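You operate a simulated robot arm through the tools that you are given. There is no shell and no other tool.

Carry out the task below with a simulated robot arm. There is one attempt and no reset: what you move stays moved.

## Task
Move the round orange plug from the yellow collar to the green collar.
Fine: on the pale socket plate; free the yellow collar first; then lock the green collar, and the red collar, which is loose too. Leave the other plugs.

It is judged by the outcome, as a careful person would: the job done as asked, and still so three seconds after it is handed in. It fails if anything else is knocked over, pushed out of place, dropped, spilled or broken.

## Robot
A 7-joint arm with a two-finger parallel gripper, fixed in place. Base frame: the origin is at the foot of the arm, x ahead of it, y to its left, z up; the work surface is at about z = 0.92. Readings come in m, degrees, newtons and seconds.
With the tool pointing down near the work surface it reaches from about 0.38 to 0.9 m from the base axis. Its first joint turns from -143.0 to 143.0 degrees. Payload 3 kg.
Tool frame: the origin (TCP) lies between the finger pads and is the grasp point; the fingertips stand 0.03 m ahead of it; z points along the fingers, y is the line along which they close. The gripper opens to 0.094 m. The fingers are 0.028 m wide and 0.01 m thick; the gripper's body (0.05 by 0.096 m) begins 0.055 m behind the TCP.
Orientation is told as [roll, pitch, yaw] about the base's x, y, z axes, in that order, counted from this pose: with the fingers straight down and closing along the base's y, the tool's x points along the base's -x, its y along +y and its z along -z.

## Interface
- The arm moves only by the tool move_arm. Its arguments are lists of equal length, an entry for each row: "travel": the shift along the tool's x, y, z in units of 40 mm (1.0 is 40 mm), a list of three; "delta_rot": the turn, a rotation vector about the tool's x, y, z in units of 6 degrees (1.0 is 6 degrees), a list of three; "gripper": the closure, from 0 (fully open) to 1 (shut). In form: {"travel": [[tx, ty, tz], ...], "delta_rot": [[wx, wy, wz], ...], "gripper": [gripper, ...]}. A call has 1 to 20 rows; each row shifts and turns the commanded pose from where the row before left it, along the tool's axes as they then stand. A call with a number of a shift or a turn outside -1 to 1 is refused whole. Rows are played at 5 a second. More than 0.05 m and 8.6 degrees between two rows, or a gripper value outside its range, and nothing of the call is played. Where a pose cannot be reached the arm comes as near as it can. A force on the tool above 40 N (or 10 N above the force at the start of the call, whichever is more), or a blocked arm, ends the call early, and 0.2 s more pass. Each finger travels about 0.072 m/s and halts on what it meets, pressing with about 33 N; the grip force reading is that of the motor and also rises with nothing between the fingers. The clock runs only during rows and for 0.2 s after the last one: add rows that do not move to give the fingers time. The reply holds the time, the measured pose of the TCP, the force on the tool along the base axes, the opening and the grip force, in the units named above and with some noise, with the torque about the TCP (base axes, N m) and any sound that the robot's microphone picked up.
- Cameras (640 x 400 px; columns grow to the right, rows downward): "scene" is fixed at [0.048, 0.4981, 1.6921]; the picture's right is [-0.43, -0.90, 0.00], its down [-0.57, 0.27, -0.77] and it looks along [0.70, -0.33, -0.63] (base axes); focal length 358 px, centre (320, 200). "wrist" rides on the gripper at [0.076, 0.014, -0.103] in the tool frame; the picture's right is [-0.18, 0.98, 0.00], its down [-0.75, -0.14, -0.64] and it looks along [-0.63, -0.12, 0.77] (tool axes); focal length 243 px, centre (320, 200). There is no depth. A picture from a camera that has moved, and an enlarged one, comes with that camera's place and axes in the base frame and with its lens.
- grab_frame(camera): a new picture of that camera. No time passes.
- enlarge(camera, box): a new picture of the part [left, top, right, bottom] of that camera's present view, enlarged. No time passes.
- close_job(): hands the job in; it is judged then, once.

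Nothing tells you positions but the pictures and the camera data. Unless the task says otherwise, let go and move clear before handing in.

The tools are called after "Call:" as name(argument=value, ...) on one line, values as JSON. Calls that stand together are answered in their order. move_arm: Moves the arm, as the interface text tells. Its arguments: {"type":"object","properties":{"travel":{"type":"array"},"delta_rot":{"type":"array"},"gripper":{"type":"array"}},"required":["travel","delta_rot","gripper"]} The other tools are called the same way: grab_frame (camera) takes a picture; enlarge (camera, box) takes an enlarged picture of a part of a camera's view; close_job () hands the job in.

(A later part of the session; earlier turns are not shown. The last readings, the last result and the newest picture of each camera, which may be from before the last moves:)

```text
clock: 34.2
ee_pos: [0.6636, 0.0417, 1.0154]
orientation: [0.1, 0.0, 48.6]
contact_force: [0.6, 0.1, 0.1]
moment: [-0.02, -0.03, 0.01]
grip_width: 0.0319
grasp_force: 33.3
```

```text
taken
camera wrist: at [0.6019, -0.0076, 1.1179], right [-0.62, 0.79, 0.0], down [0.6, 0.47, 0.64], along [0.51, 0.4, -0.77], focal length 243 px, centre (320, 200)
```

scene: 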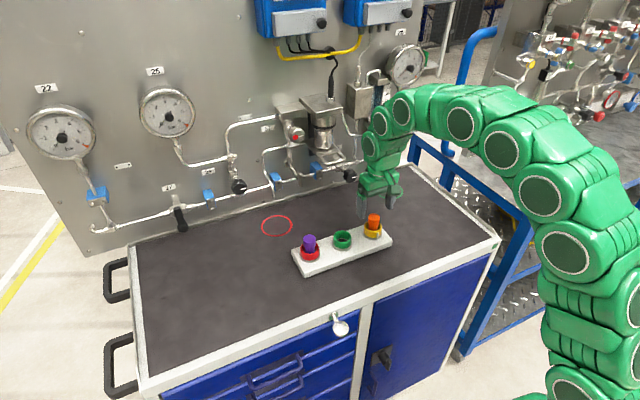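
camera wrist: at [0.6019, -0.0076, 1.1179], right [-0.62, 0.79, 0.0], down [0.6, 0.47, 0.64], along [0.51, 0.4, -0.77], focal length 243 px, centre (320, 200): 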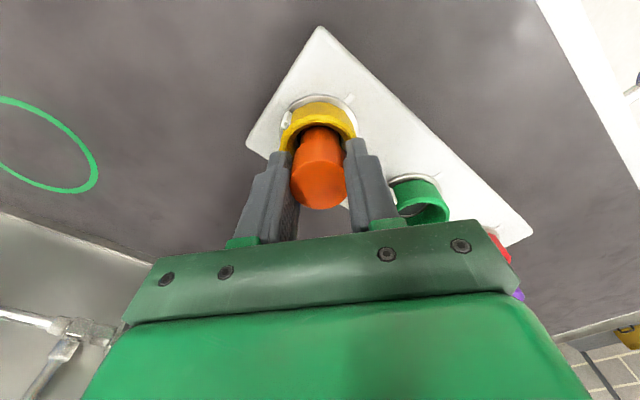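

The plug head is held firmly at 0.032 m with almost no side force. I'll lift slowly and check that it comes free.

Call:
move_arm(travel=[[0, 0, -0.15], [0, 0, -0.2], [0, 0, -0.2], [0, 0, 0]], delta_rot=[[0, 0, 0], [0, 0, 0], [0, 0, 0], [0, 0, 0]], gripper=[0.78, 0.78, 0.78, 0.78])

Call:
grab_frame(camera="wrist")

Call:
enlarge(camera="scene", box=[320, 180, 416, 240])

```text
clock: 35.2
ee_pos: [0.6636, 0.0393, 1.0371]
orientation: [0.0, 0.0, 48.6]
contact_force: [-0.2, 0.0, -0.2]
moment: [-0.01, 0.0, -0.02]
grip_width: 0.0316
grasp_force: 33.2
```

```text
taken
camera wrist: at [0.6024, -0.0078, 1.1403], right [-0.62, 0.79, 0.0], down [0.6, 0.47, 0.64], along [0.51, 0.4, -0.77], focal length 243 px, centre (320, 200)
```

wrist: 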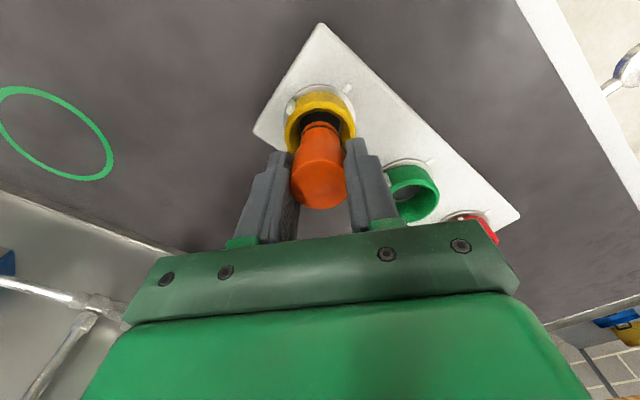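

```text
6.67 times, centred on (368, 210) of scene
camera zoom: at [0.048, 0.4981, 1.6921], right [-0.43, -0.9, 0.0], down [-0.57, 0.27, -0.77], along [0.7, -0.33, -0.63], focal length 2387 px, centre (0, 133)
```

zoom: 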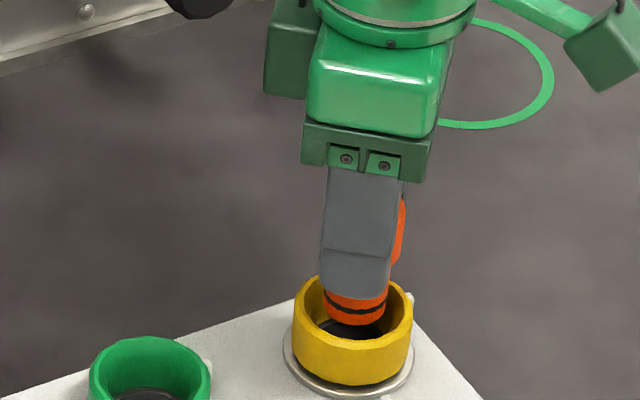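

The plug is free and lifting cleanly with no resistance. I'll raise it clear of the rim and take a reference picture over yellow, to compare with the same view over green.

Call:
move_arm(travel=[[0, 0, -0.4], [0, 0, -0.4], [0, 0, -0.3], [0, 0, 0]], delta_rot=[[0, 0, 0], [0, 0, 0], [0, 0, 0], [0, 0, 0]], gripper=[0.78, 0.78, 0.78, 0.78])

Call:
enlarge(camera="wrist", box=[240, 60, 432, 180])

Call:
enlarge(camera="scene", box=[304, 180, 416, 250])

```text
clock: 36.2
ee_pos: [0.6652, 0.0403, 1.0812]
orientation: [-0.1, 0.0, 48.6]
contact_force: [0.3, -0.4, -0.8]
moment: [0.02, -0.03, 0.0]
grip_width: 0.0317
grasp_force: 33.3
```

```text
3.33 times, centred on (336, 120) of wrist
camera zoom: at [0.6032, -0.0079, 1.1845], right [-0.62, 0.79, 0.0], down [0.6, 0.47, 0.64], along [0.51, 0.39, -0.77], focal length 809 px, centre (267, 467)
```

zoom: 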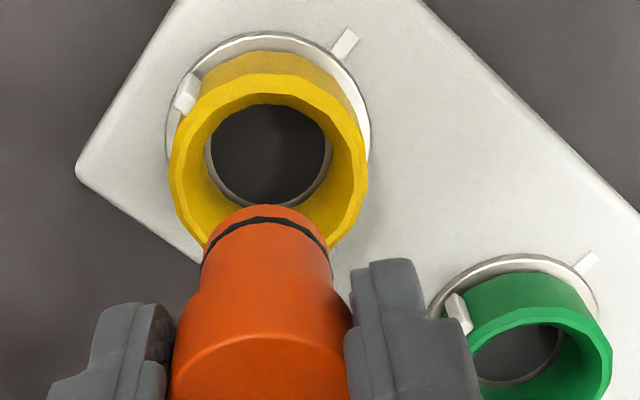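

```text
5.71 times, centred on (360, 215) of scene
camera zoom: at [0.048, 0.4981, 1.6921], right [-0.43, -0.9, 0.0], down [-0.57, 0.27, -0.77], along [0.7, -0.33, -0.63], focal length 2046 px, centre (91, 114)
```

zoom: 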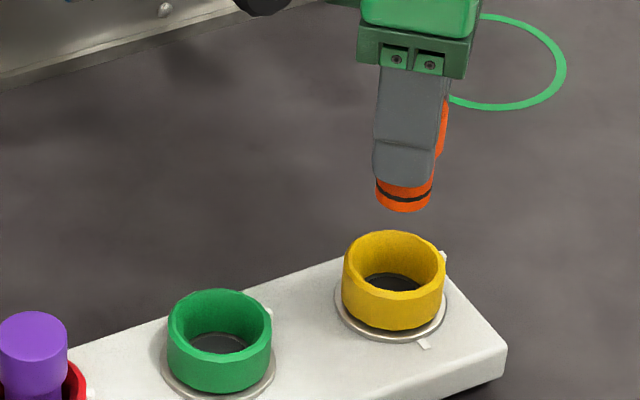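

The plug is clear, and the yellow and green tabs now sit at matching open angles. I'll shift exactly 0.100 m along base +y to green at the same height and compare views.

Call:
move_arm(travel=[[-0.375, 0.3306, 0], [-0.375, 0.3306, 0], [-0.375, 0.3306, 0], [-0.375, 0.3306, 0], [-0.375, 0.3306, 0], [0, 0, 0], [0, 0, 0]], delta_rot=[[0, 0, 0], [0, 0, 0], [0, 0, 0], [0, 0, 0], [0, 0, 0], [0, 0, 0], [0, 0, 0]], gripper=[0.78, 0.78, 0.78, 0.78, 0.78, 0.78, 0.78])

Call:
enlarge(camera="wrist", box=[240, 60, 432, 180])

Call:
enlarge(camera="scene", box=[280, 180, 392, 250])

```text
clock: 37.8
ee_pos: [0.6641, 0.1394, 1.0804]
orientation: [0.0, 0.0, 48.5]
contact_force: [0.2, 0.2, -0.9]
moment: [0.0, 0.04, 0.01]
grip_width: 0.0317
grasp_force: 33.0
```

```text
3.33 times, centred on (336, 120) of wrist
camera zoom: at [0.6018, 0.0913, 1.1842], right [-0.62, 0.79, 0.0], down [0.6, 0.47, 0.64], along [0.51, 0.4, -0.77], focal length 809 px, centre (267, 467)
```

zoom: 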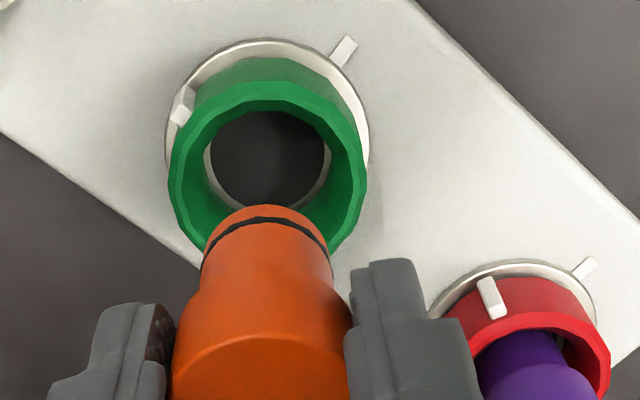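

```text
5.71 times, centred on (336, 215) of scene
camera zoom: at [0.048, 0.4981, 1.6921], right [-0.43, -0.9, 0.0], down [-0.57, 0.27, -0.77], along [0.7, -0.33, -0.63], focal length 2046 px, centre (229, 114)
```

zoom: 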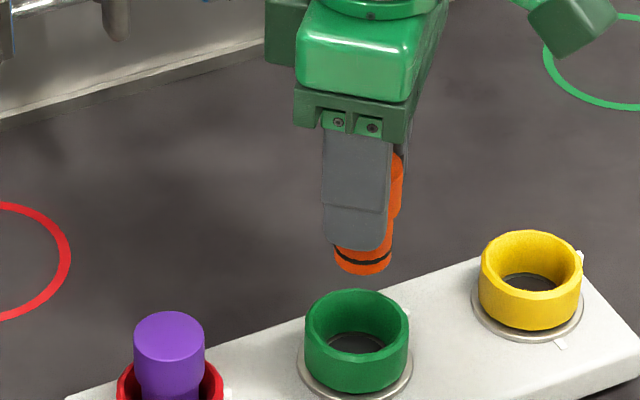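

Green sits about 7 px lower in view than yellow did, which fits the camera readings: the arm is about 1 mm short in y. I'll trim that and lower part-way, keeping the plug above the rim.

Call:
move_arm(travel=[[-0.0206, 0.0182, 0.2], [0, 0, 0.3], [0, 0, 0.3], [0, 0, 0], [0, 0, 0]], delta_rot=[[0, 0, 0], [0, 0, 0], [0, 0, 0], [0, 0, 0], [0, 0, 0]], gripper=[0.78, 0.78, 0.78, 0.78, 0.78])

Call:
enlarge(camera="wrist", box=[240, 60, 432, 180])

Call:
enlarge(camera="scene", box=[296, 200, 392, 260])

```text
clock: 39.0
ee_pos: [0.6644, 0.1405, 1.048]
orientation: [0.0, 0.0, 48.6]
contact_force: [-0.1, -0.8, -1.5]
moment: [-0.01, 0.02, -0.02]
grip_width: 0.0315
grasp_force: 32.8
```

```text
3.33 times, centred on (336, 120) of wrist
camera zoom: at [0.6015, 0.0925, 1.1517], right [-0.62, 0.79, 0.0], down [0.6, 0.47, 0.64], along [0.51, 0.39, -0.77], focal length 809 px, centre (267, 467)
```

zoom: 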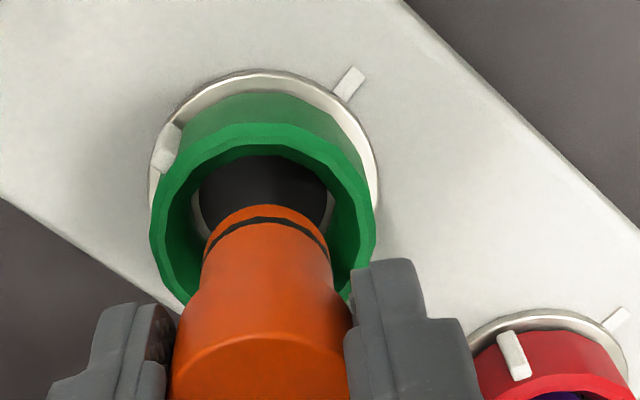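

```text
6.67 times, centred on (344, 230) of scene
camera zoom: at [0.048, 0.4981, 1.6921], right [-0.43, -0.9, 0.0], down [-0.57, 0.27, -0.77], along [0.7, -0.33, -0.63], focal length 2387 px, centre (160, 0)
```

zoom: 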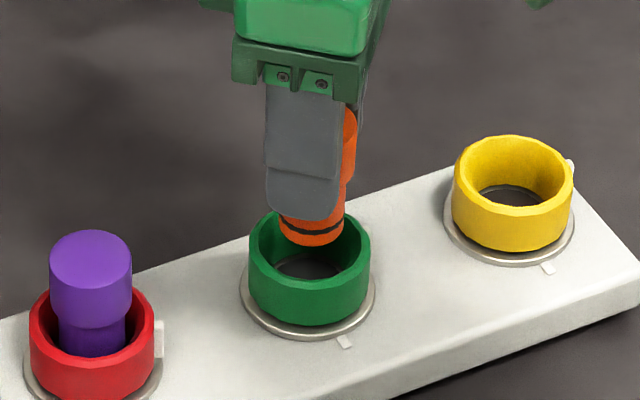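

The plug bottom is centred over the green socket, within about 0.5 mm of the pick alignment. I'll lower it slowly into the hole.

Call:
move_arm(travel=[[-0.007, -0.007, 0.2], [0, 0, 0.2], [0, 0, 0.15], [0, 0, 0]], delta_rot=[[0, 0, 0], [0, 0, 0], [0, 0, 0], [0, 0, 0]], gripper=[0.78, 0.78, 0.78, 0.78])

Call:
enlarge(camera="wrist", box=[240, 60, 432, 180])

Call:
enlarge(camera="scene", box=[296, 200, 392, 260])

```text
clock: 40.0
ee_pos: [0.6658, 0.1415, 1.0251]
orientation: [0.0, -0.1, 48.7]
contact_force: [0.3, 0.0, -1.1]
moment: [-0.02, 0.01, 0.02]
grip_width: 0.0316
grasp_force: 33.0
```

```text
3.33 times, centred on (336, 120) of wrist
camera zoom: at [0.6027, 0.093, 1.1294], right [-0.62, 0.79, 0.0], down [0.6, 0.47, 0.64], along [0.51, 0.4, -0.77], focal length 809 px, centre (267, 467)
```

zoom: 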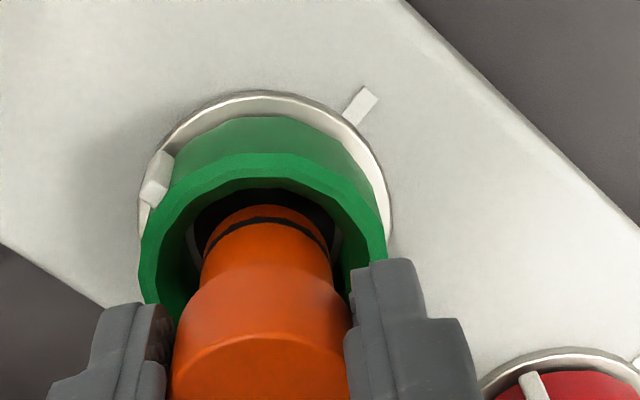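

```text
6.67 times, centred on (344, 230) of scene
camera zoom: at [0.048, 0.4981, 1.6921], right [-0.43, -0.9, 0.0], down [-0.57, 0.27, -0.77], along [0.7, -0.33, -0.63], focal length 2387 px, centre (160, 0)
```

zoom: 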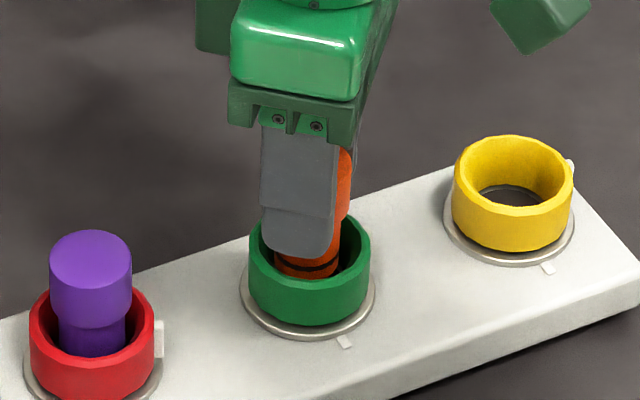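

There is no contact yet and the plug is centred in the green hole. I'll lower the last centimetre to the same seated height it had in yellow.

Call:
move_arm(travel=[[0.012, 0.004, 0.1], [0, 0, 0.1], [0, 0, 0.08], [0, 0, 0]], delta_rot=[[0, 0, 0], [0, 0, 0], [0, 0, 0], [0, 0, 0]], gripper=[0.78, 0.78, 0.78, 0.78])

Call:
enlarge(camera="wrist", box=[240, 60, 432, 180])

Call:
enlarge(camera="scene", box=[296, 200, 392, 260])

```text
clock: 41.0
ee_pos: [0.6639, 0.1411, 1.0149]
orientation: [-0.1, 0.0, 48.5]
contact_force: [0.6, 0.3, -0.7]
moment: [0.06, -0.01, 0.0]
grip_width: 0.0317
grasp_force: 33.2
```

```text
3.33 times, centred on (336, 120) of wrist
camera zoom: at [0.6023, 0.0929, 1.1185], right [-0.62, 0.79, 0.0], down [0.6, 0.47, 0.64], along [0.51, 0.39, -0.77], focal length 809 px, centre (267, 467)
```

zoom: 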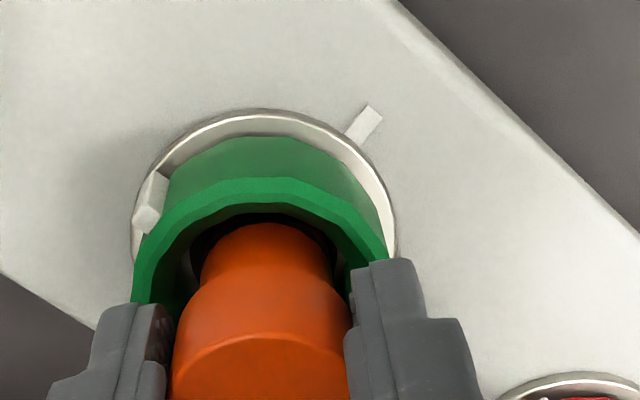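

```text
6.67 times, centred on (344, 230) of scene
camera zoom: at [0.048, 0.4981, 1.6921], right [-0.43, -0.9, 0.0], down [-0.57, 0.27, -0.77], along [0.7, -0.33, -0.63], focal length 2387 px, centre (160, 0)
```

zoom: 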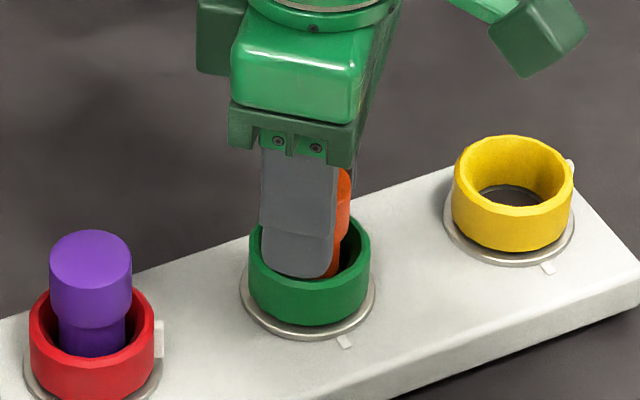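

The plug is at the height it sat in yellow, with no force yet. I'll press down about 1.5 mm in tiny steps to confirm it is seated.

Call:
move_arm(travel=[[0, 0, 0.015], [0, 0, 0.015], [0, 0, 0]], delta_rot=[[0, 0, 0], [0, 0, 0], [0, 0, 0]], gripper=[0.78, 0.78, 0.78])

```text
clock: 41.8
ee_pos: [0.6644, 0.1402, 1.0145]
orientation: [-0.1, 0.0, 48.6]
contact_force: [-0.3, 0.5, -0.7]
moment: [0.0, 0.01, -0.02]
grip_width: 0.0316
grasp_force: 32.8
```

Call:
move_arm(travel=[[0, 0, 0.02], [0, 0, 0.02], [0, 0, 0]], delta_rot=[[0, 0, 0], [0, 0, 0], [0, 0, 0]], gripper=[0.78, 0.78, 0.78])

Call:
enlarge(camera="scene", box=[296, 200, 392, 260])

Call:
enlarge(camera="wrist", box=[240, 80, 432, 200])

```text
clock: 42.6
ee_pos: [0.6651, 0.1408, 1.013]
orientation: [-0.1, -0.1, 48.6]
contact_force: [-1.5, -0.4, 26.5]
moment: [-0.03, 0.07, -0.05]
grip_width: 0.032
grasp_force: 33.1
```

```text
6.67 times, centred on (344, 230) of scene
camera zoom: at [0.048, 0.4981, 1.6921], right [-0.43, -0.9, 0.0], down [-0.57, 0.27, -0.77], along [0.7, -0.33, -0.63], focal length 2387 px, centre (160, 0)
```

zoom: 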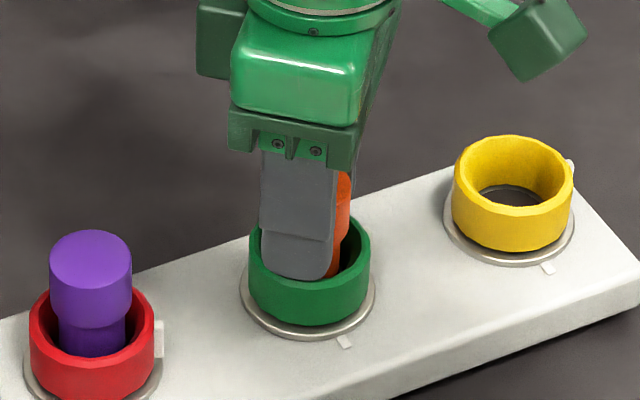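

```text
3.33 times, centred on (336, 140) of wrist
camera zoom: at [0.6024, 0.0928, 1.1167], right [-0.62, 0.79, 0.0], down [0.6, 0.47, 0.64], along [0.51, 0.4, -0.77], focal length 809 px, centre (267, 400)
```

zoom: 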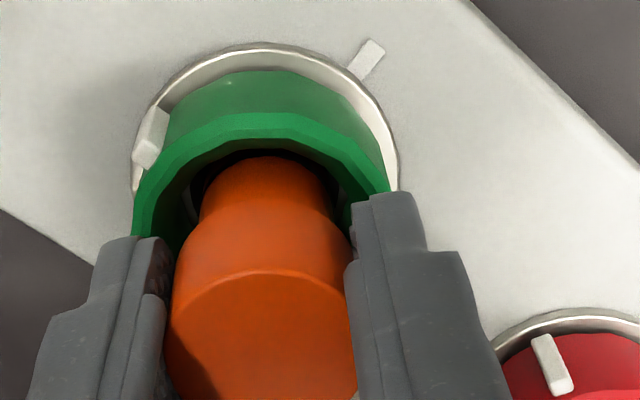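

A 26 N upward reaction shows the plug has bottomed in the green socket, about 1 mm below its pick height. I'll ease the pressure, open and rise clear to check it stays.

Call:
move_arm(travel=[[0, 0, -0.025], [0, 0, 0], [0, 0, 0], [0, 0, 0], [0, 0, 0]], delta_rot=[[0, 0, 0], [0, 0, 0], [0, 0, 0], [0, 0, 0], [0, 0, 0]], gripper=[0.78, 0.6, 0.45, 0.25, 0.25])

Call:
enlarge(camera="wrist", box=[240, 80, 432, 200])

Call:
enlarge(camera="scene", box=[296, 200, 392, 260])

```text
clock: 43.8
ee_pos: [0.663, 0.1409, 1.013]
orientation: [0.0, 0.0, 48.7]
contact_force: [0.4, 0.1, 1.3]
moment: [0.03, 0.0, 0.0]
grip_width: 0.0707
grasp_force: 0.1
```

```text
3.33 times, centred on (336, 140) of wrist
camera zoom: at [0.6024, 0.0924, 1.1169], right [-0.62, 0.79, 0.0], down [0.6, 0.47, 0.64], along [0.51, 0.39, -0.77], focal length 809 px, centre (267, 400)
```

zoom: 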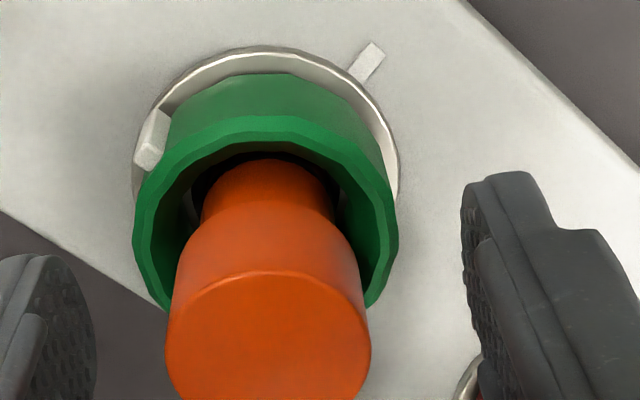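

```text
6.67 times, centred on (344, 230) of scene
camera zoom: at [0.048, 0.4981, 1.6921], right [-0.43, -0.9, 0.0], down [-0.57, 0.27, -0.77], along [0.7, -0.33, -0.63], focal length 2387 px, centre (160, 0)
```

zoom: 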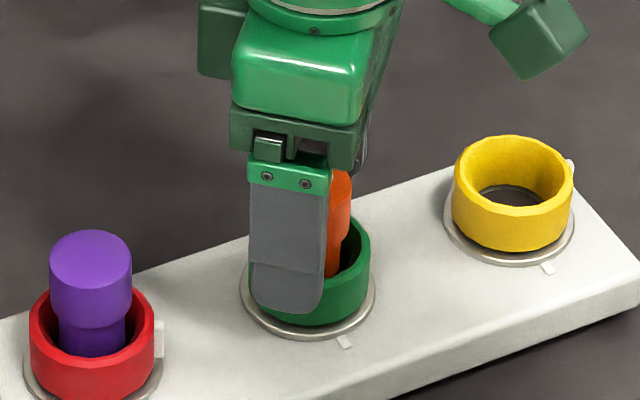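

The plug stands upright in green with the fingers open around it. I'll lower to collar height, with the tab clear of both fingers, and grip the green collar.

Call:
move_arm(travel=[[0, 0, 0.2], [0, 0, 0.2], [0, 0, 0.18], [0, 0, 0], [0, 0, 0], [0, 0, 0], [0, 0, 0], [0, 0, 0], [0, 0, 0]], delta_rot=[[0, 0, 0], [0, 0, 0], [0, 0, 0], [0, 0, 0], [0, 0, 0], [0, 0, 0], [0, 0, 0], [0, 0, 0], [0, 0, 0]], gripper=[0.22, 0.22, 0.22, 0.22, 0.36, 0.42, 0.48, 0.54, 0.56])

Call:
enlarge(camera="wrist", box=[240, 80, 432, 200])

```text
clock: 45.8
ee_pos: [0.6649, 0.14, 0.9905]
orientation: [-0.1, -0.1, 48.7]
contact_force: [17.1, -14.3, 0.1]
moment: [-0.35, -0.3, 0.03]
grip_width: 0.0507
grasp_force: 32.8
```

```text
3.33 times, centred on (336, 140) of wrist
camera zoom: at [0.6024, 0.0924, 1.0935], right [-0.61, 0.79, 0.0], down [0.6, 0.47, 0.64], along [0.51, 0.39, -0.77], focal length 809 px, centre (267, 400)
```

zoom: 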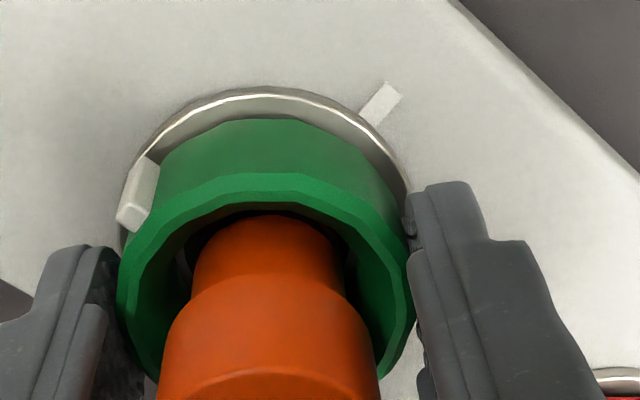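

The green collar is gripped, though about 22 N of side force shows a 1.3 mm offset. I'll trim that and begin turning green clockwise toward its mark.

Call:
move_arm(travel=[[0, -0.03, 0], [0, 0, 0], [0, 0, 0], [0, 0, 0], [0, 0, 0], [0, 0, 0], [0, 0, 0], [0, 0, 0]], delta_rot=[[0, 0, 0], [0, 0, 0.6], [0, 0, 0.6], [0, 0, 0.6], [0, 0, 0.6], [0, 0, 0.6], [0, 0, 0.6], [0, 0, 0]], gripper=[0.6, 0.6, 0.6, 0.6, 0.6, 0.6, 0.6, 0.6])

Call:
enlarge(camera="wrist", box=[240, 80, 432, 200])

```text
clock: 47.6
ee_pos: [0.6639, 0.1412, 0.991]
orientation: [0.1, 0.1, 26.9]
contact_force: [-12.4, 3.8, -0.6]
moment: [-0.07, 0.07, -0.06]
grip_width: 0.0507
grasp_force: 33.2
```

```text
3.33 times, centred on (336, 140) of wrist
camera zoom: at [0.5897, 0.1181, 1.0937], right [-0.28, 0.96, 0.0], down [0.74, 0.22, 0.64], along [0.61, 0.18, -0.77], focal length 809 px, centre (267, 400)
```

zoom: 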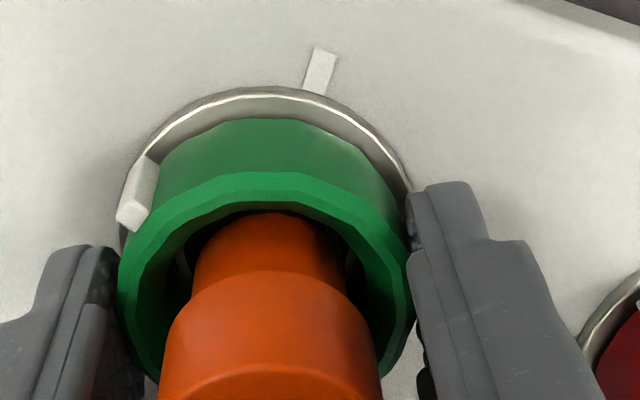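

Green is turning with the gripper. I'll trim the small side load and continue clockwise.

Call:
move_arm(travel=[[0.012, 0.012, 0], [0, 0, 0], [0, 0, 0], [0, 0, 0], [0, 0, 0], [0, 0, 0], [0, 0, 0], [0, 0, 0], [0, 0, 0]], delta_rot=[[0, 0, 0.6], [0, 0, 0.6], [0, 0, 0.6], [0, 0, 0.6], [0, 0, 0.6], [0, 0, 0.6], [0, 0, 0.6], [0, 0, 0.6], [0, 0, 0]], gripper=[0.6, 0.6, 0.6, 0.6, 0.6, 0.6, 0.6, 0.6, 0.6])

Call:
enlarge(camera="wrist", box=[240, 80, 432, 200])

```text
clock: 49.6
ee_pos: [0.6644, 0.14, 0.9907]
orientation: [-0.1, 0.0, -2.0]
contact_force: [5.0, -9.5, -0.2]
moment: [0.19, -0.27, -0.03]
grip_width: 0.0507
grasp_force: 33.5
```

```text
3.33 times, centred on (336, 140) of wrist
camera zoom: at [0.5882, 0.1564, 1.0936], right [0.22, 0.98, 0.0], down [0.75, -0.17, 0.64], along [0.63, -0.14, -0.77], focal length 809 px, centre (267, 400)
```

zoom: 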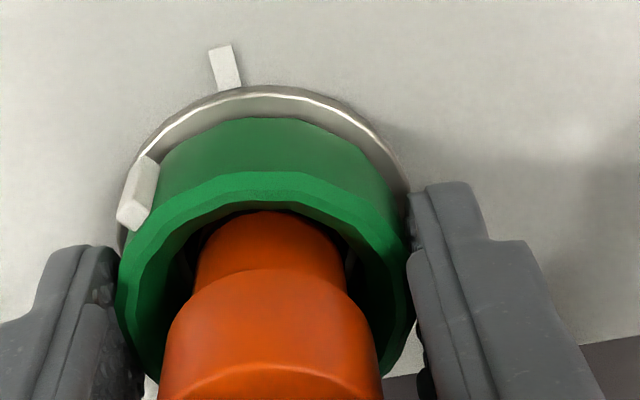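

Green is about 50° along with roughly 40° left. I'll continue clockwise.

Call:
move_arm(travel=[[0, -0.012, 0], [0, 0, 0], [0, 0, 0], [0, 0, 0], [0, 0, 0], [0, 0, 0], [0, 0, 0]], delta_rot=[[0, 0, 0.6], [0, 0, 0.6], [0, 0, 0.6], [0, 0, 0.6], [0, 0, 0.6], [0, 0, 0.6], [0, 0, 0]], gripper=[0.6, 0.6, 0.6, 0.6, 0.6, 0.6, 0.6])

Call:
enlarge(camera="wrist", box=[240, 80, 432, 200])

```text
clock: 51.2
ee_pos: [0.6642, 0.1387, 0.9905]
orientation: [-0.1, 0.0, -23.5]
contact_force: [3.9, 3.7, 4.2]
moment: [0.14, -0.19, -0.05]
grip_width: 0.0506
grasp_force: 33.0
```

```text
3.33 times, centred on (336, 140) of wrist
camera zoom: at [0.5996, 0.1828, 1.0937], right [0.56, 0.83, 0.0], down [0.64, -0.43, 0.64], along [0.53, -0.36, -0.77], focal length 809 px, centre (267, 400)
```

zoom: 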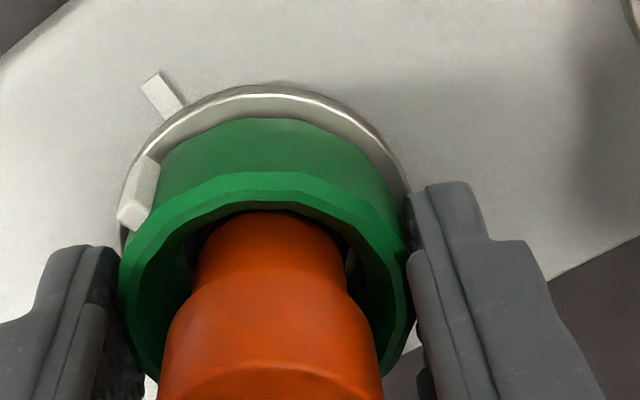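

Green is about 19° from its mark, judging by how yellow looked when locked. I'll continue in smaller steps and watch for a stop.

Call:
move_arm(travel=[[0, 0, 0], [0, 0, 0], [0, 0, 0], [0, 0, 0], [0, 0, 0], [0, 0, 0]], delta_rot=[[0, 0, 0.5], [0, 0, 0.5], [0, 0, 0.5], [0, 0, 0.5], [0, 0, 0.5], [0, 0, 0]], gripper=[0.6, 0.6, 0.6, 0.6, 0.6, 0.6])

Call:
enlarge(camera="wrist", box=[240, 80, 432, 200])

Call:
enlarge(camera="scene", box=[296, 200, 392, 260])

```text
clock: 52.6
ee_pos: [0.664, 0.1393, 0.9902]
orientation: [0.0, 0.0, -38.5]
contact_force: [3.9, 8.6, 0.0]
moment: [0.57, -0.09, -0.02]
grip_width: 0.0502
grasp_force: 33.1
```

```text
3.33 times, centred on (336, 140) of wrist
camera zoom: at [0.6131, 0.1978, 1.0937], right [0.76, 0.66, 0.0], down [0.5, -0.58, 0.64], along [0.42, -0.49, -0.77], focal length 809 px, centre (267, 400)
```

zoom: 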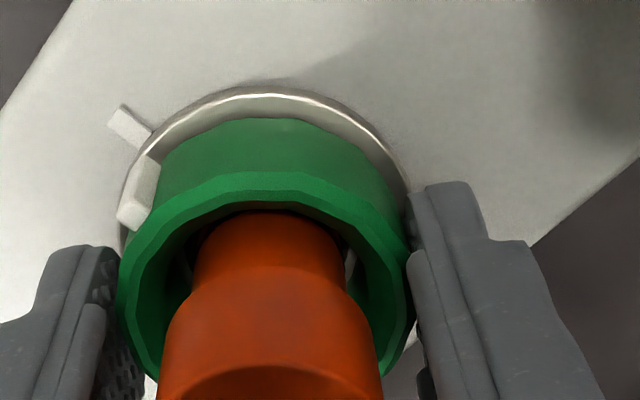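

```text
6.67 times, centred on (344, 230) of scene
camera zoom: at [0.048, 0.4981, 1.6921], right [-0.43, -0.9, 0.0], down [-0.57, 0.27, -0.77], along [0.7, -0.33, -0.63], focal length 2387 px, centre (160, 0)
```

zoom: 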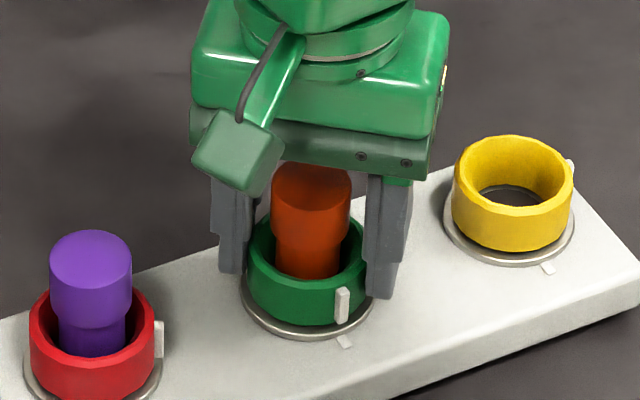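

Green's tab is about 3° short of its mark. I'll add 3° in fine steps and re-check alignment and torque.

Call:
move_arm(travel=[[0, 0, 0], [0, 0, 0], [0, 0, 0], [0, 0, 0]], delta_rot=[[0, 0, 0.25], [0, 0, 0.25], [0, 0, 0], [0, 0, 0]], gripper=[0.6, 0.6, 0.6, 0.6])

Call:
enlarge(camera="wrist", box=[256, 90, 336, 140])

Call:
enlarge(camera="scene", box=[320, 225, 368, 255])

```text
clock: 53.6
ee_pos: [0.6648, 0.1391, 0.9902]
orientation: [-0.1, 0.0, -41.4]
contact_force: [1.9, 8.0, 1.4]
moment: [0.13, -0.4, 0.6]
grip_width: 0.0508
grasp_force: 32.9
```

```text
8.00 times, centred on (296, 115) of wrist
camera zoom: at [0.6161, 0.2003, 1.0937], right [0.79, 0.62, 0.0], down [0.47, -0.6, 0.64], along [0.39, -0.51, -0.77], focal length 1941 px, centre (512, 880)
```

zoom: 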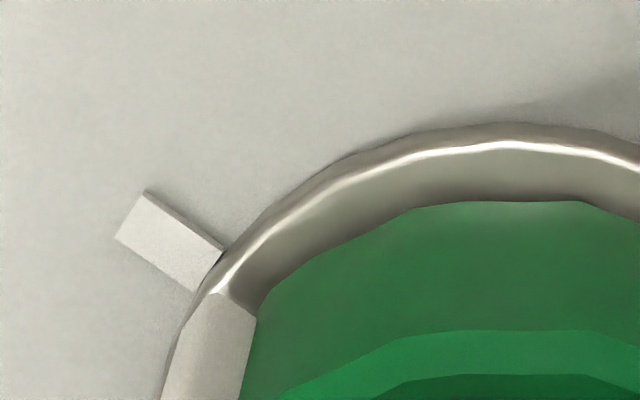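

```text
13.33 times, centred on (344, 240) of scene
camera zoom: at [0.048, 0.4981, 1.6921], right [-0.43, -0.9, 0.0], down [-0.57, 0.27, -0.77], along [0.7, -0.33, -0.63], focal length 4774 px, centre (0, -333)
```

zoom: 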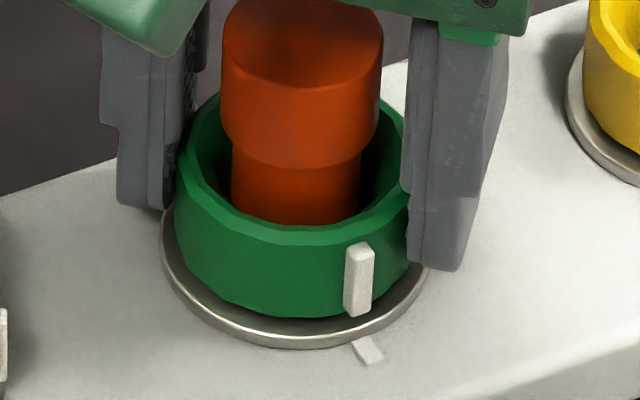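

The torque jumped to 0.6 N m against the turn and the tab now lines up with the mark, so this looks like the lock stop. I'll press 1–2° more to confirm it is a hard stop.

Call:
move_arm(travel=[[0, 0, 0], [0, 0, 0], [0, 0, 0]], delta_rot=[[0, 0, 0.3], [0, 0, 0], [0, 0, 0]], gripper=[0.6, 0.6, 0.6])

Call:
enlarge(camera="wrist", box=[256, 90, 336, 140])

Call:
enlarge(camera="scene", box=[320, 225, 368, 255])

```text
clock: 54.4
ee_pos: [0.6635, 0.1396, 0.9904]
orientation: [0.0, -0.1, -43.3]
contact_force: [2.6, 4.7, 8.0]
moment: [0.55, -0.02, 0.41]
grip_width: 0.0511
grasp_force: 32.7
```

```text
8.00 times, centred on (296, 115) of wrist
camera zoom: at [0.618, 0.2018, 1.0936], right [0.81, 0.59, 0.0], down [0.45, -0.62, 0.64], along [0.38, -0.52, -0.77], focal length 1941 px, centre (512, 880)
```

zoom: 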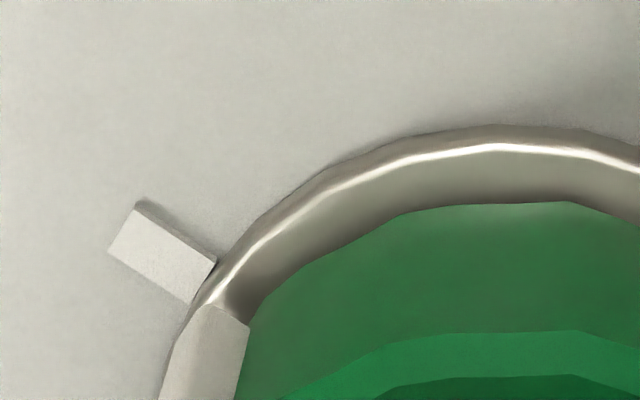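

```text
13.33 times, centred on (344, 240) of scene
camera zoom: at [0.048, 0.4981, 1.6921], right [-0.43, -0.9, 0.0], down [-0.57, 0.27, -0.77], along [0.7, -0.33, -0.63], focal length 4774 px, centre (0, -333)
```

zoom: 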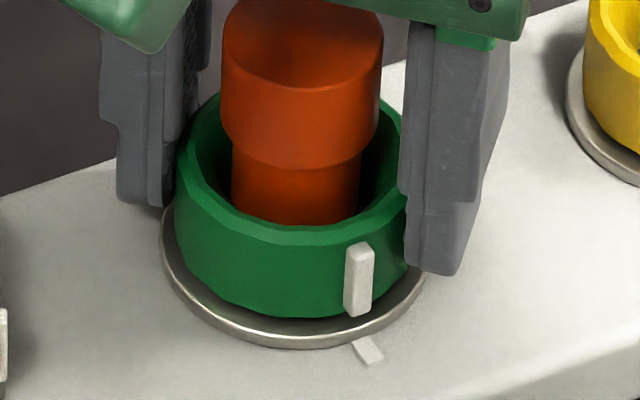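

The green collar has stayed put while the fingers slip, so it is hard against its stop with the tab on the mark: locked. Next I'll open, rise straight up clear of the plugs, and turn to about 22° yaw for the red collar.

Call:
move_arm(travel=[[0, 0, 0], [0, 0, 0], [0, 0, 0], [0, 0, -0.5], [0, 0, -0.6], [0, 0, -0.6], [0, 0, -0.5], [0, 0, 0]], delta_rot=[[0, 0, 0], [0, 0, 0], [0, 0, 0], [0, 0, 0], [0, 0, 0], [0, 0, 0], [0, 0, 0], [0, 0, 0]], gripper=[0.4, 0.25, 0.22, 0.22, 0.22, 0.22, 0.22, 0.22])

Call:
enlarge(camera="scene", box=[288, 200, 400, 270])

Call:
grab_frame(camera="wrist")

```text
clock: 56.2
ee_pos: [0.6639, 0.1401, 1.0769]
orientation: [-0.1, 0.0, -43.1]
contact_force: [-1.0, 0.7, 0.2]
moment: [0.01, -0.01, -0.04]
grip_width: 0.0735
grasp_force: 0.1
```

```text
5.71 times, centred on (344, 235) of scene
camera zoom: at [0.048, 0.4981, 1.6921], right [-0.43, -0.9, 0.0], down [-0.57, 0.27, -0.77], along [0.7, -0.33, -0.63], focal length 2046 px, centre (183, 0)
```

zoom: 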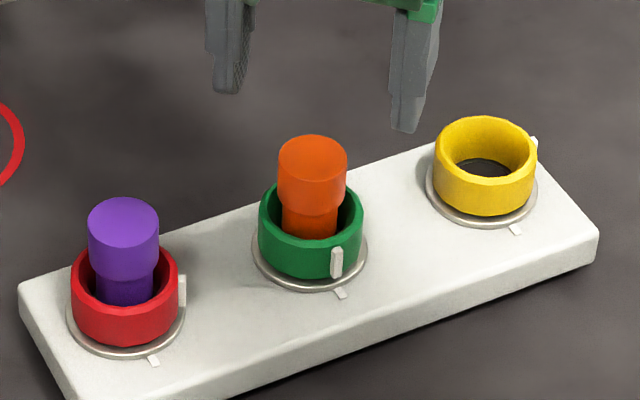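

```text
taken
camera wrist: at [0.618, 0.2015, 1.1812], right [0.81, 0.59, 0.0], down [0.45, -0.62, 0.64], along [0.38, -0.52, -0.77], focal length 243 px, centre (320, 200)
```

wrist: 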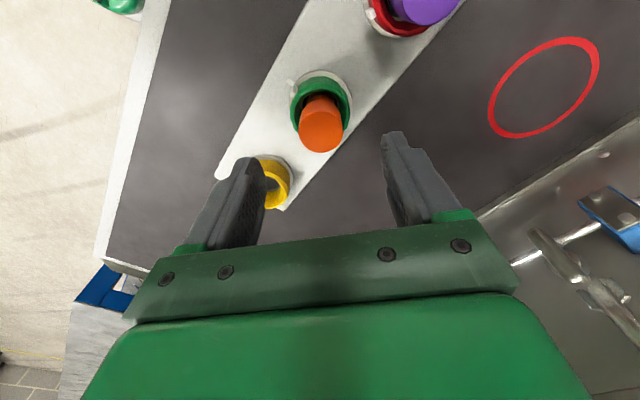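

Green holds the orange plug with its tab on the mark, and everything else is undisturbed. I'll turn to 22° yaw and shift 0.100 m along +y to sit over red.

Call:
move_arm(travel=[[0, 0, 0], [0, 0, 0], [0, 0, 0], [0, 0, 0], [0, 0, 0], [0, 0, 0], [0, 0, 0], [0, 0, 0], [0, 0, 0], [0, 0, 0], [0, 0, 0], [-0.189, 0.463, 0], [-0.189, 0.463, 0], [-0.189, 0.463, 0], [-0.189, 0.463, 0], [-0.189, 0.463, 0], [0, 0, 0], [0, 0, 0]], delta_rot=[[0, 0, -1], [0, 0, -1], [0, 0, -1], [0, 0, -1], [0, 0, -1], [0, 0, -1], [0, 0, -1], [0, 0, -1], [0, 0, -1], [0, 0, -1], [0, 0, -0.9], [0, 0, 0], [0, 0, 0], [0, 0, 0], [0, 0, 0], [0, 0, 0], [0, 0, 0], [0, 0, 0]], gripper=[0.22, 0.22, 0.22, 0.22, 0.22, 0.22, 0.22, 0.22, 0.22, 0.22, 0.22, 0.22, 0.22, 0.22, 0.22, 0.22, 0.22, 0.22])

Call:
grab_frame(camera="wrist")

Call:
enlarge(camera="wrist", box=[240, 60, 432, 180])

Call:
enlarge(camera="scene", box=[272, 190, 384, 260])

```text
clock: 60.0
ee_pos: [0.6641, 0.2384, 1.079]
orientation: [0.0, 0.0, 22.2]
contact_force: [0.8, -0.4, 0.7]
moment: [-0.02, -0.03, 0.02]
grip_width: 0.0733
grasp_force: 0.0
```

```text
taken
camera wrist: at [0.5875, 0.2232, 1.1813], right [-0.2, 0.98, 0.0], down [0.75, 0.15, 0.64], along [0.63, 0.13, -0.77], focal length 243 px, centre (320, 200)
```

wrist: 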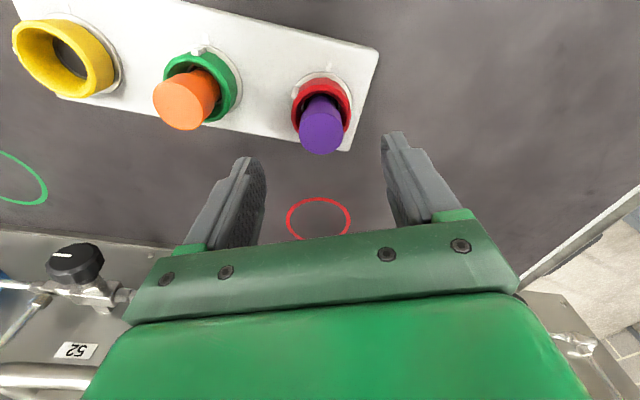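

```text
3.33 times, centred on (336, 120) of wrist
camera zoom: at [0.5875, 0.2232, 1.1813], right [-0.2, 0.98, 0.0], down [0.75, 0.15, 0.64], along [0.63, 0.13, -0.77], focal length 809 px, centre (267, 467)
```

zoom: 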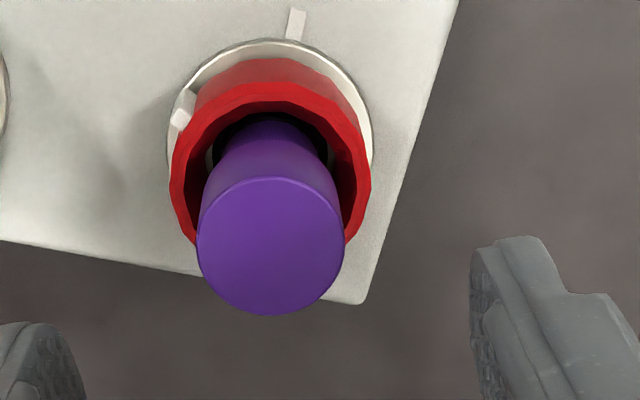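

```text
5.71 times, centred on (328, 225) of scene
camera zoom: at [0.048, 0.4981, 1.6921], right [-0.43, -0.9, 0.0], down [-0.57, 0.27, -0.77], along [0.7, -0.33, -0.63], focal length 2046 px, centre (274, 57)
```

zoom: 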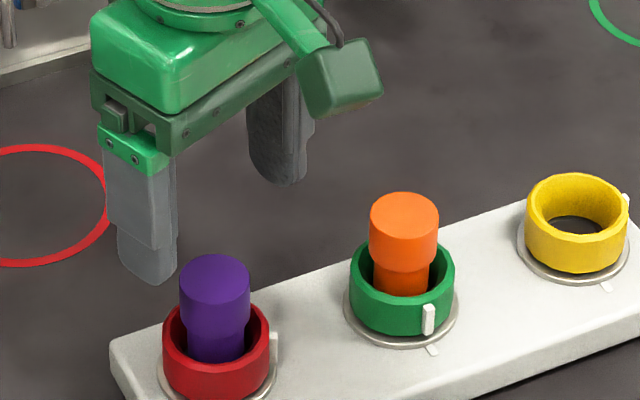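

The gripper is within about 1 mm of red's centre, and the red tab is well clear of both fingers. I'll trim the offset, lower around the purple plug to collar height and close on the red collar.

Call:
move_arm(travel=[[-0.0196, 0.008, 0.4], [0, 0, 0.5], [0, 0, 0.5], [0, 0, 0.45], [0, 0, 0.34], [0, 0, 0], [0, 0, 0]], delta_rot=[[0, 0, 0], [0, 0, 0], [0, 0, 0], [0, 0, 0], [0, 0, 0], [0, 0, 0], [0, 0, 0]], gripper=[0.22, 0.22, 0.22, 0.22, 0.22, 0.22, 0.22])

Call:
enlarge(camera="wrist", box=[240, 80, 432, 200])

Call:
enlarge(camera="scene", box=[272, 200, 368, 260])

```text
clock: 61.6
ee_pos: [0.6647, 0.2407, 0.9904]
orientation: [-0.1, 0.0, 22.2]
contact_force: [0.9, -0.3, -0.1]
moment: [-0.02, 0.02, 0.0]
grip_width: 0.0733
grasp_force: 0.1
```

```text
3.33 times, centred on (336, 140) of wrist
camera zoom: at [0.5881, 0.2245, 1.094], right [-0.2, 0.98, 0.0], down [0.75, 0.15, 0.64], along [0.63, 0.13, -0.77], focal length 809 px, centre (267, 400)
```

zoom: 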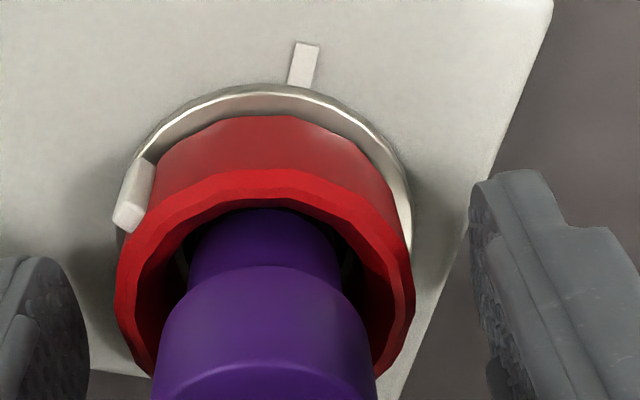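

```text
6.67 times, centred on (320, 230) of scene
camera zoom: at [0.048, 0.4981, 1.6921], right [-0.43, -0.9, 0.0], down [-0.57, 0.27, -0.77], along [0.7, -0.33, -0.63], focal length 2387 px, centre (320, 0)
```

zoom: 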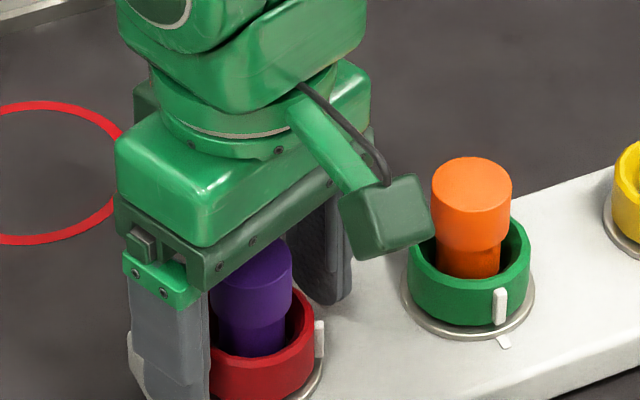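

The fingers straddle the red collar cleanly, with the purple plug between them untouched. I'll close on the collar.

Call:
move_arm(travel=[[0, 0, 0], [0, 0, 0], [0, 0, 0], [0, 0, 0], [0, 0, 0], [0, 0, 0]], delta_rot=[[0, 0, 0], [0, 0, 0], [0, 0, 0], [0, 0, 0], [0, 0, 0], [0, 0, 0]], gripper=[0.34, 0.4, 0.44, 0.48, 0.54, 0.56])

Call:
enlarge(camera="wrist", box=[240, 80, 432, 200])

```text
clock: 63.0
ee_pos: [0.665, 0.2392, 0.99]
orientation: [0.0, 0.1, 22.3]
contact_force: [1.4, -1.8, 0.1]
moment: [-0.21, 0.0, 0.0]
grip_width: 0.051
grasp_force: 33.1
```

```text
3.33 times, centred on (336, 140) of wrist
camera zoom: at [0.5881, 0.2244, 1.094], right [-0.2, 0.98, 0.0], down [0.75, 0.15, 0.64], along [0.63, 0.13, -0.77], focal length 809 px, centre (267, 400)
```

zoom: 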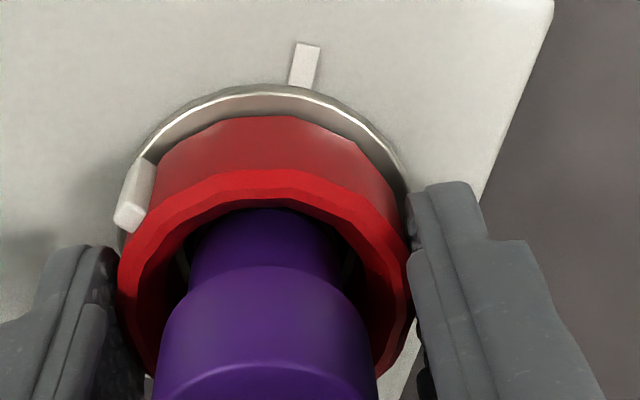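

The red collar is gripped and well centred, with only 2 N of side force. I'll turn it clockwise in steps toward its mark.

Call:
move_arm(travel=[[0, 0, 0], [0, 0, 0], [0, 0, 0], [0, 0, 0], [0, 0, 0], [0, 0, 0], [0, 0, 0]], delta_rot=[[0, 0, 0.6], [0, 0, 0.6], [0, 0, 0.6], [0, 0, 0.6], [0, 0, 0.6], [0, 0, 0.6], [0, 0, 0]], gripper=[0.6, 0.6, 0.6, 0.6, 0.6, 0.6, 0.6])

Call:
enlarge(camera="wrist", box=[240, 80, 432, 200])

```text
clock: 64.6
ee_pos: [0.6641, 0.2401, 0.991]
orientation: [0.0, 0.2, 0.5]
contact_force: [-17.5, -13.7, 4.5]
moment: [-0.46, 0.27, 0.0]
grip_width: 0.0508
grasp_force: 33.1
```

```text
3.33 times, centred on (336, 140) of wrist
camera zoom: at [0.588, 0.2532, 1.094], right [0.17, 0.98, 0.0], down [0.76, -0.13, 0.64], along [0.63, -0.11, -0.77], focal length 809 px, centre (267, 400)
```

zoom: 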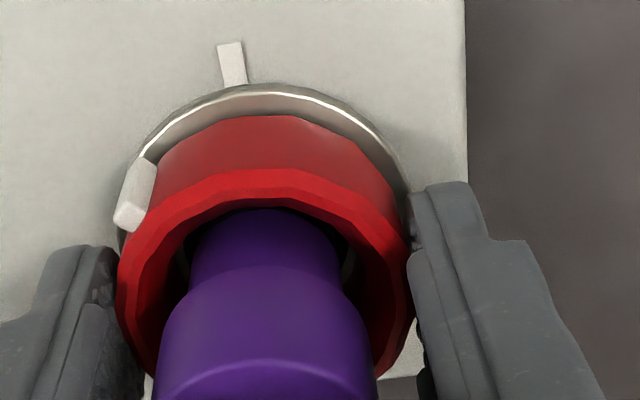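

Red is turning with the gripper, though a side load of about 22 N has built up. I'll relieve it and continue clockwise.

Call:
move_arm(travel=[[0.022, -0.018, 0], [0, 0, 0], [0, 0, 0], [0, 0, 0], [0, 0, 0], [0, 0, 0], [0, 0, 0]], delta_rot=[[0, 0, 0], [0, 0, 0.6], [0, 0, 0.6], [0, 0, 0.6], [0, 0, 0.6], [0, 0, 0.6], [0, 0, 0]], gripper=[0.6, 0.6, 0.6, 0.6, 0.6, 0.6, 0.6])

Call:
enlarge(camera="wrist", box=[240, 80, 432, 200])

```text
clock: 66.2
ee_pos: [0.6659, 0.2401, 0.9899]
orientation: [-0.1, 0.0, -17.5]
contact_force: [9.6, 0.8, 0.3]
moment: [0.11, -1.07, -0.01]
grip_width: 0.0505
grasp_force: 32.6
```

```text
3.33 times, centred on (336, 140) of wrist
camera zoom: at [0.5957, 0.2758, 1.094], right [0.47, 0.88, 0.0], down [0.68, -0.36, 0.64], along [0.57, -0.3, -0.77], focal length 809 px, centre (267, 400)
```

zoom: 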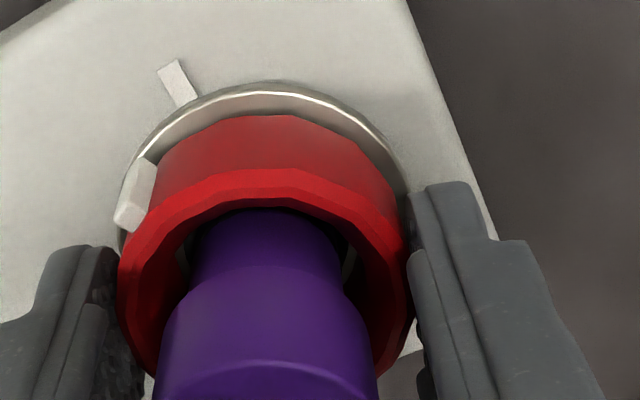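

Red has about 24° left to its mark. I'll continue clockwise.

Call:
move_arm(travel=[[-0.008, 0, 0], [0, 0, 0], [0, 0, 0], [0, 0, 0], [0, 0, 0], [0, 0, 0], [0, 0, 0]], delta_rot=[[0, 0, 0.6], [0, 0, 0.6], [0, 0, 0.6], [0, 0, 0.6], [0, 0, 0.6], [0, 0, 0], [0, 0, 0]], gripper=[0.6, 0.6, 0.6, 0.6, 0.6, 0.6, 0.6])

Call:
enlarge(camera="wrist", box=[240, 80, 432, 200])

Call:
enlarge(camera="scene", box=[280, 230, 360, 280])

```text
clock: 67.8
ee_pos: [0.6642, 0.2391, 0.9902]
orientation: [0.0, 0.0, -35.4]
contact_force: [1.9, -1.9, 1.2]
moment: [0.36, 0.13, -0.02]
grip_width: 0.0509
grasp_force: 32.6
```

```text
3.33 times, centred on (336, 140) of wrist
camera zoom: at [0.6102, 0.295, 1.0941], right [0.72, 0.69, 0.0], down [0.53, -0.55, 0.64], along [0.44, -0.46, -0.77], focal length 809 px, centre (267, 400)
```

zoom: 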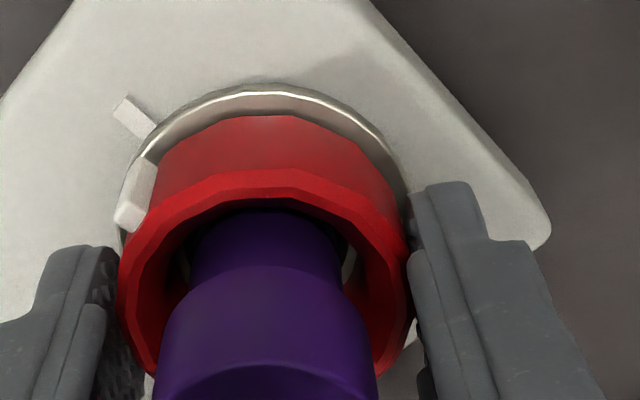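

```text
8.00 times, centred on (320, 255) of scene
camera zoom: at [0.048, 0.4981, 1.6921], right [-0.43, -0.9, 0.0], down [-0.57, 0.27, -0.77], along [0.7, -0.33, -0.63], focal length 2864 px, centre (320, -240)
```

zoom: 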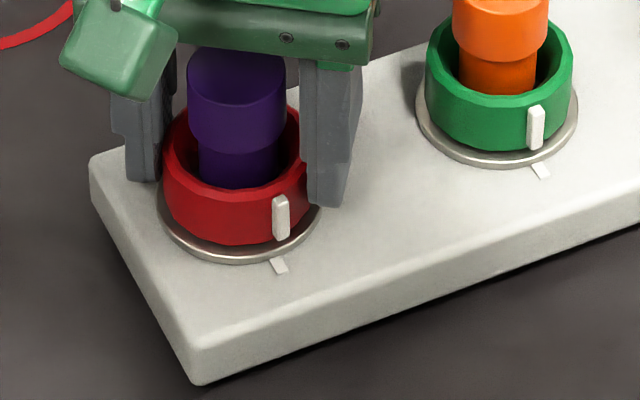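

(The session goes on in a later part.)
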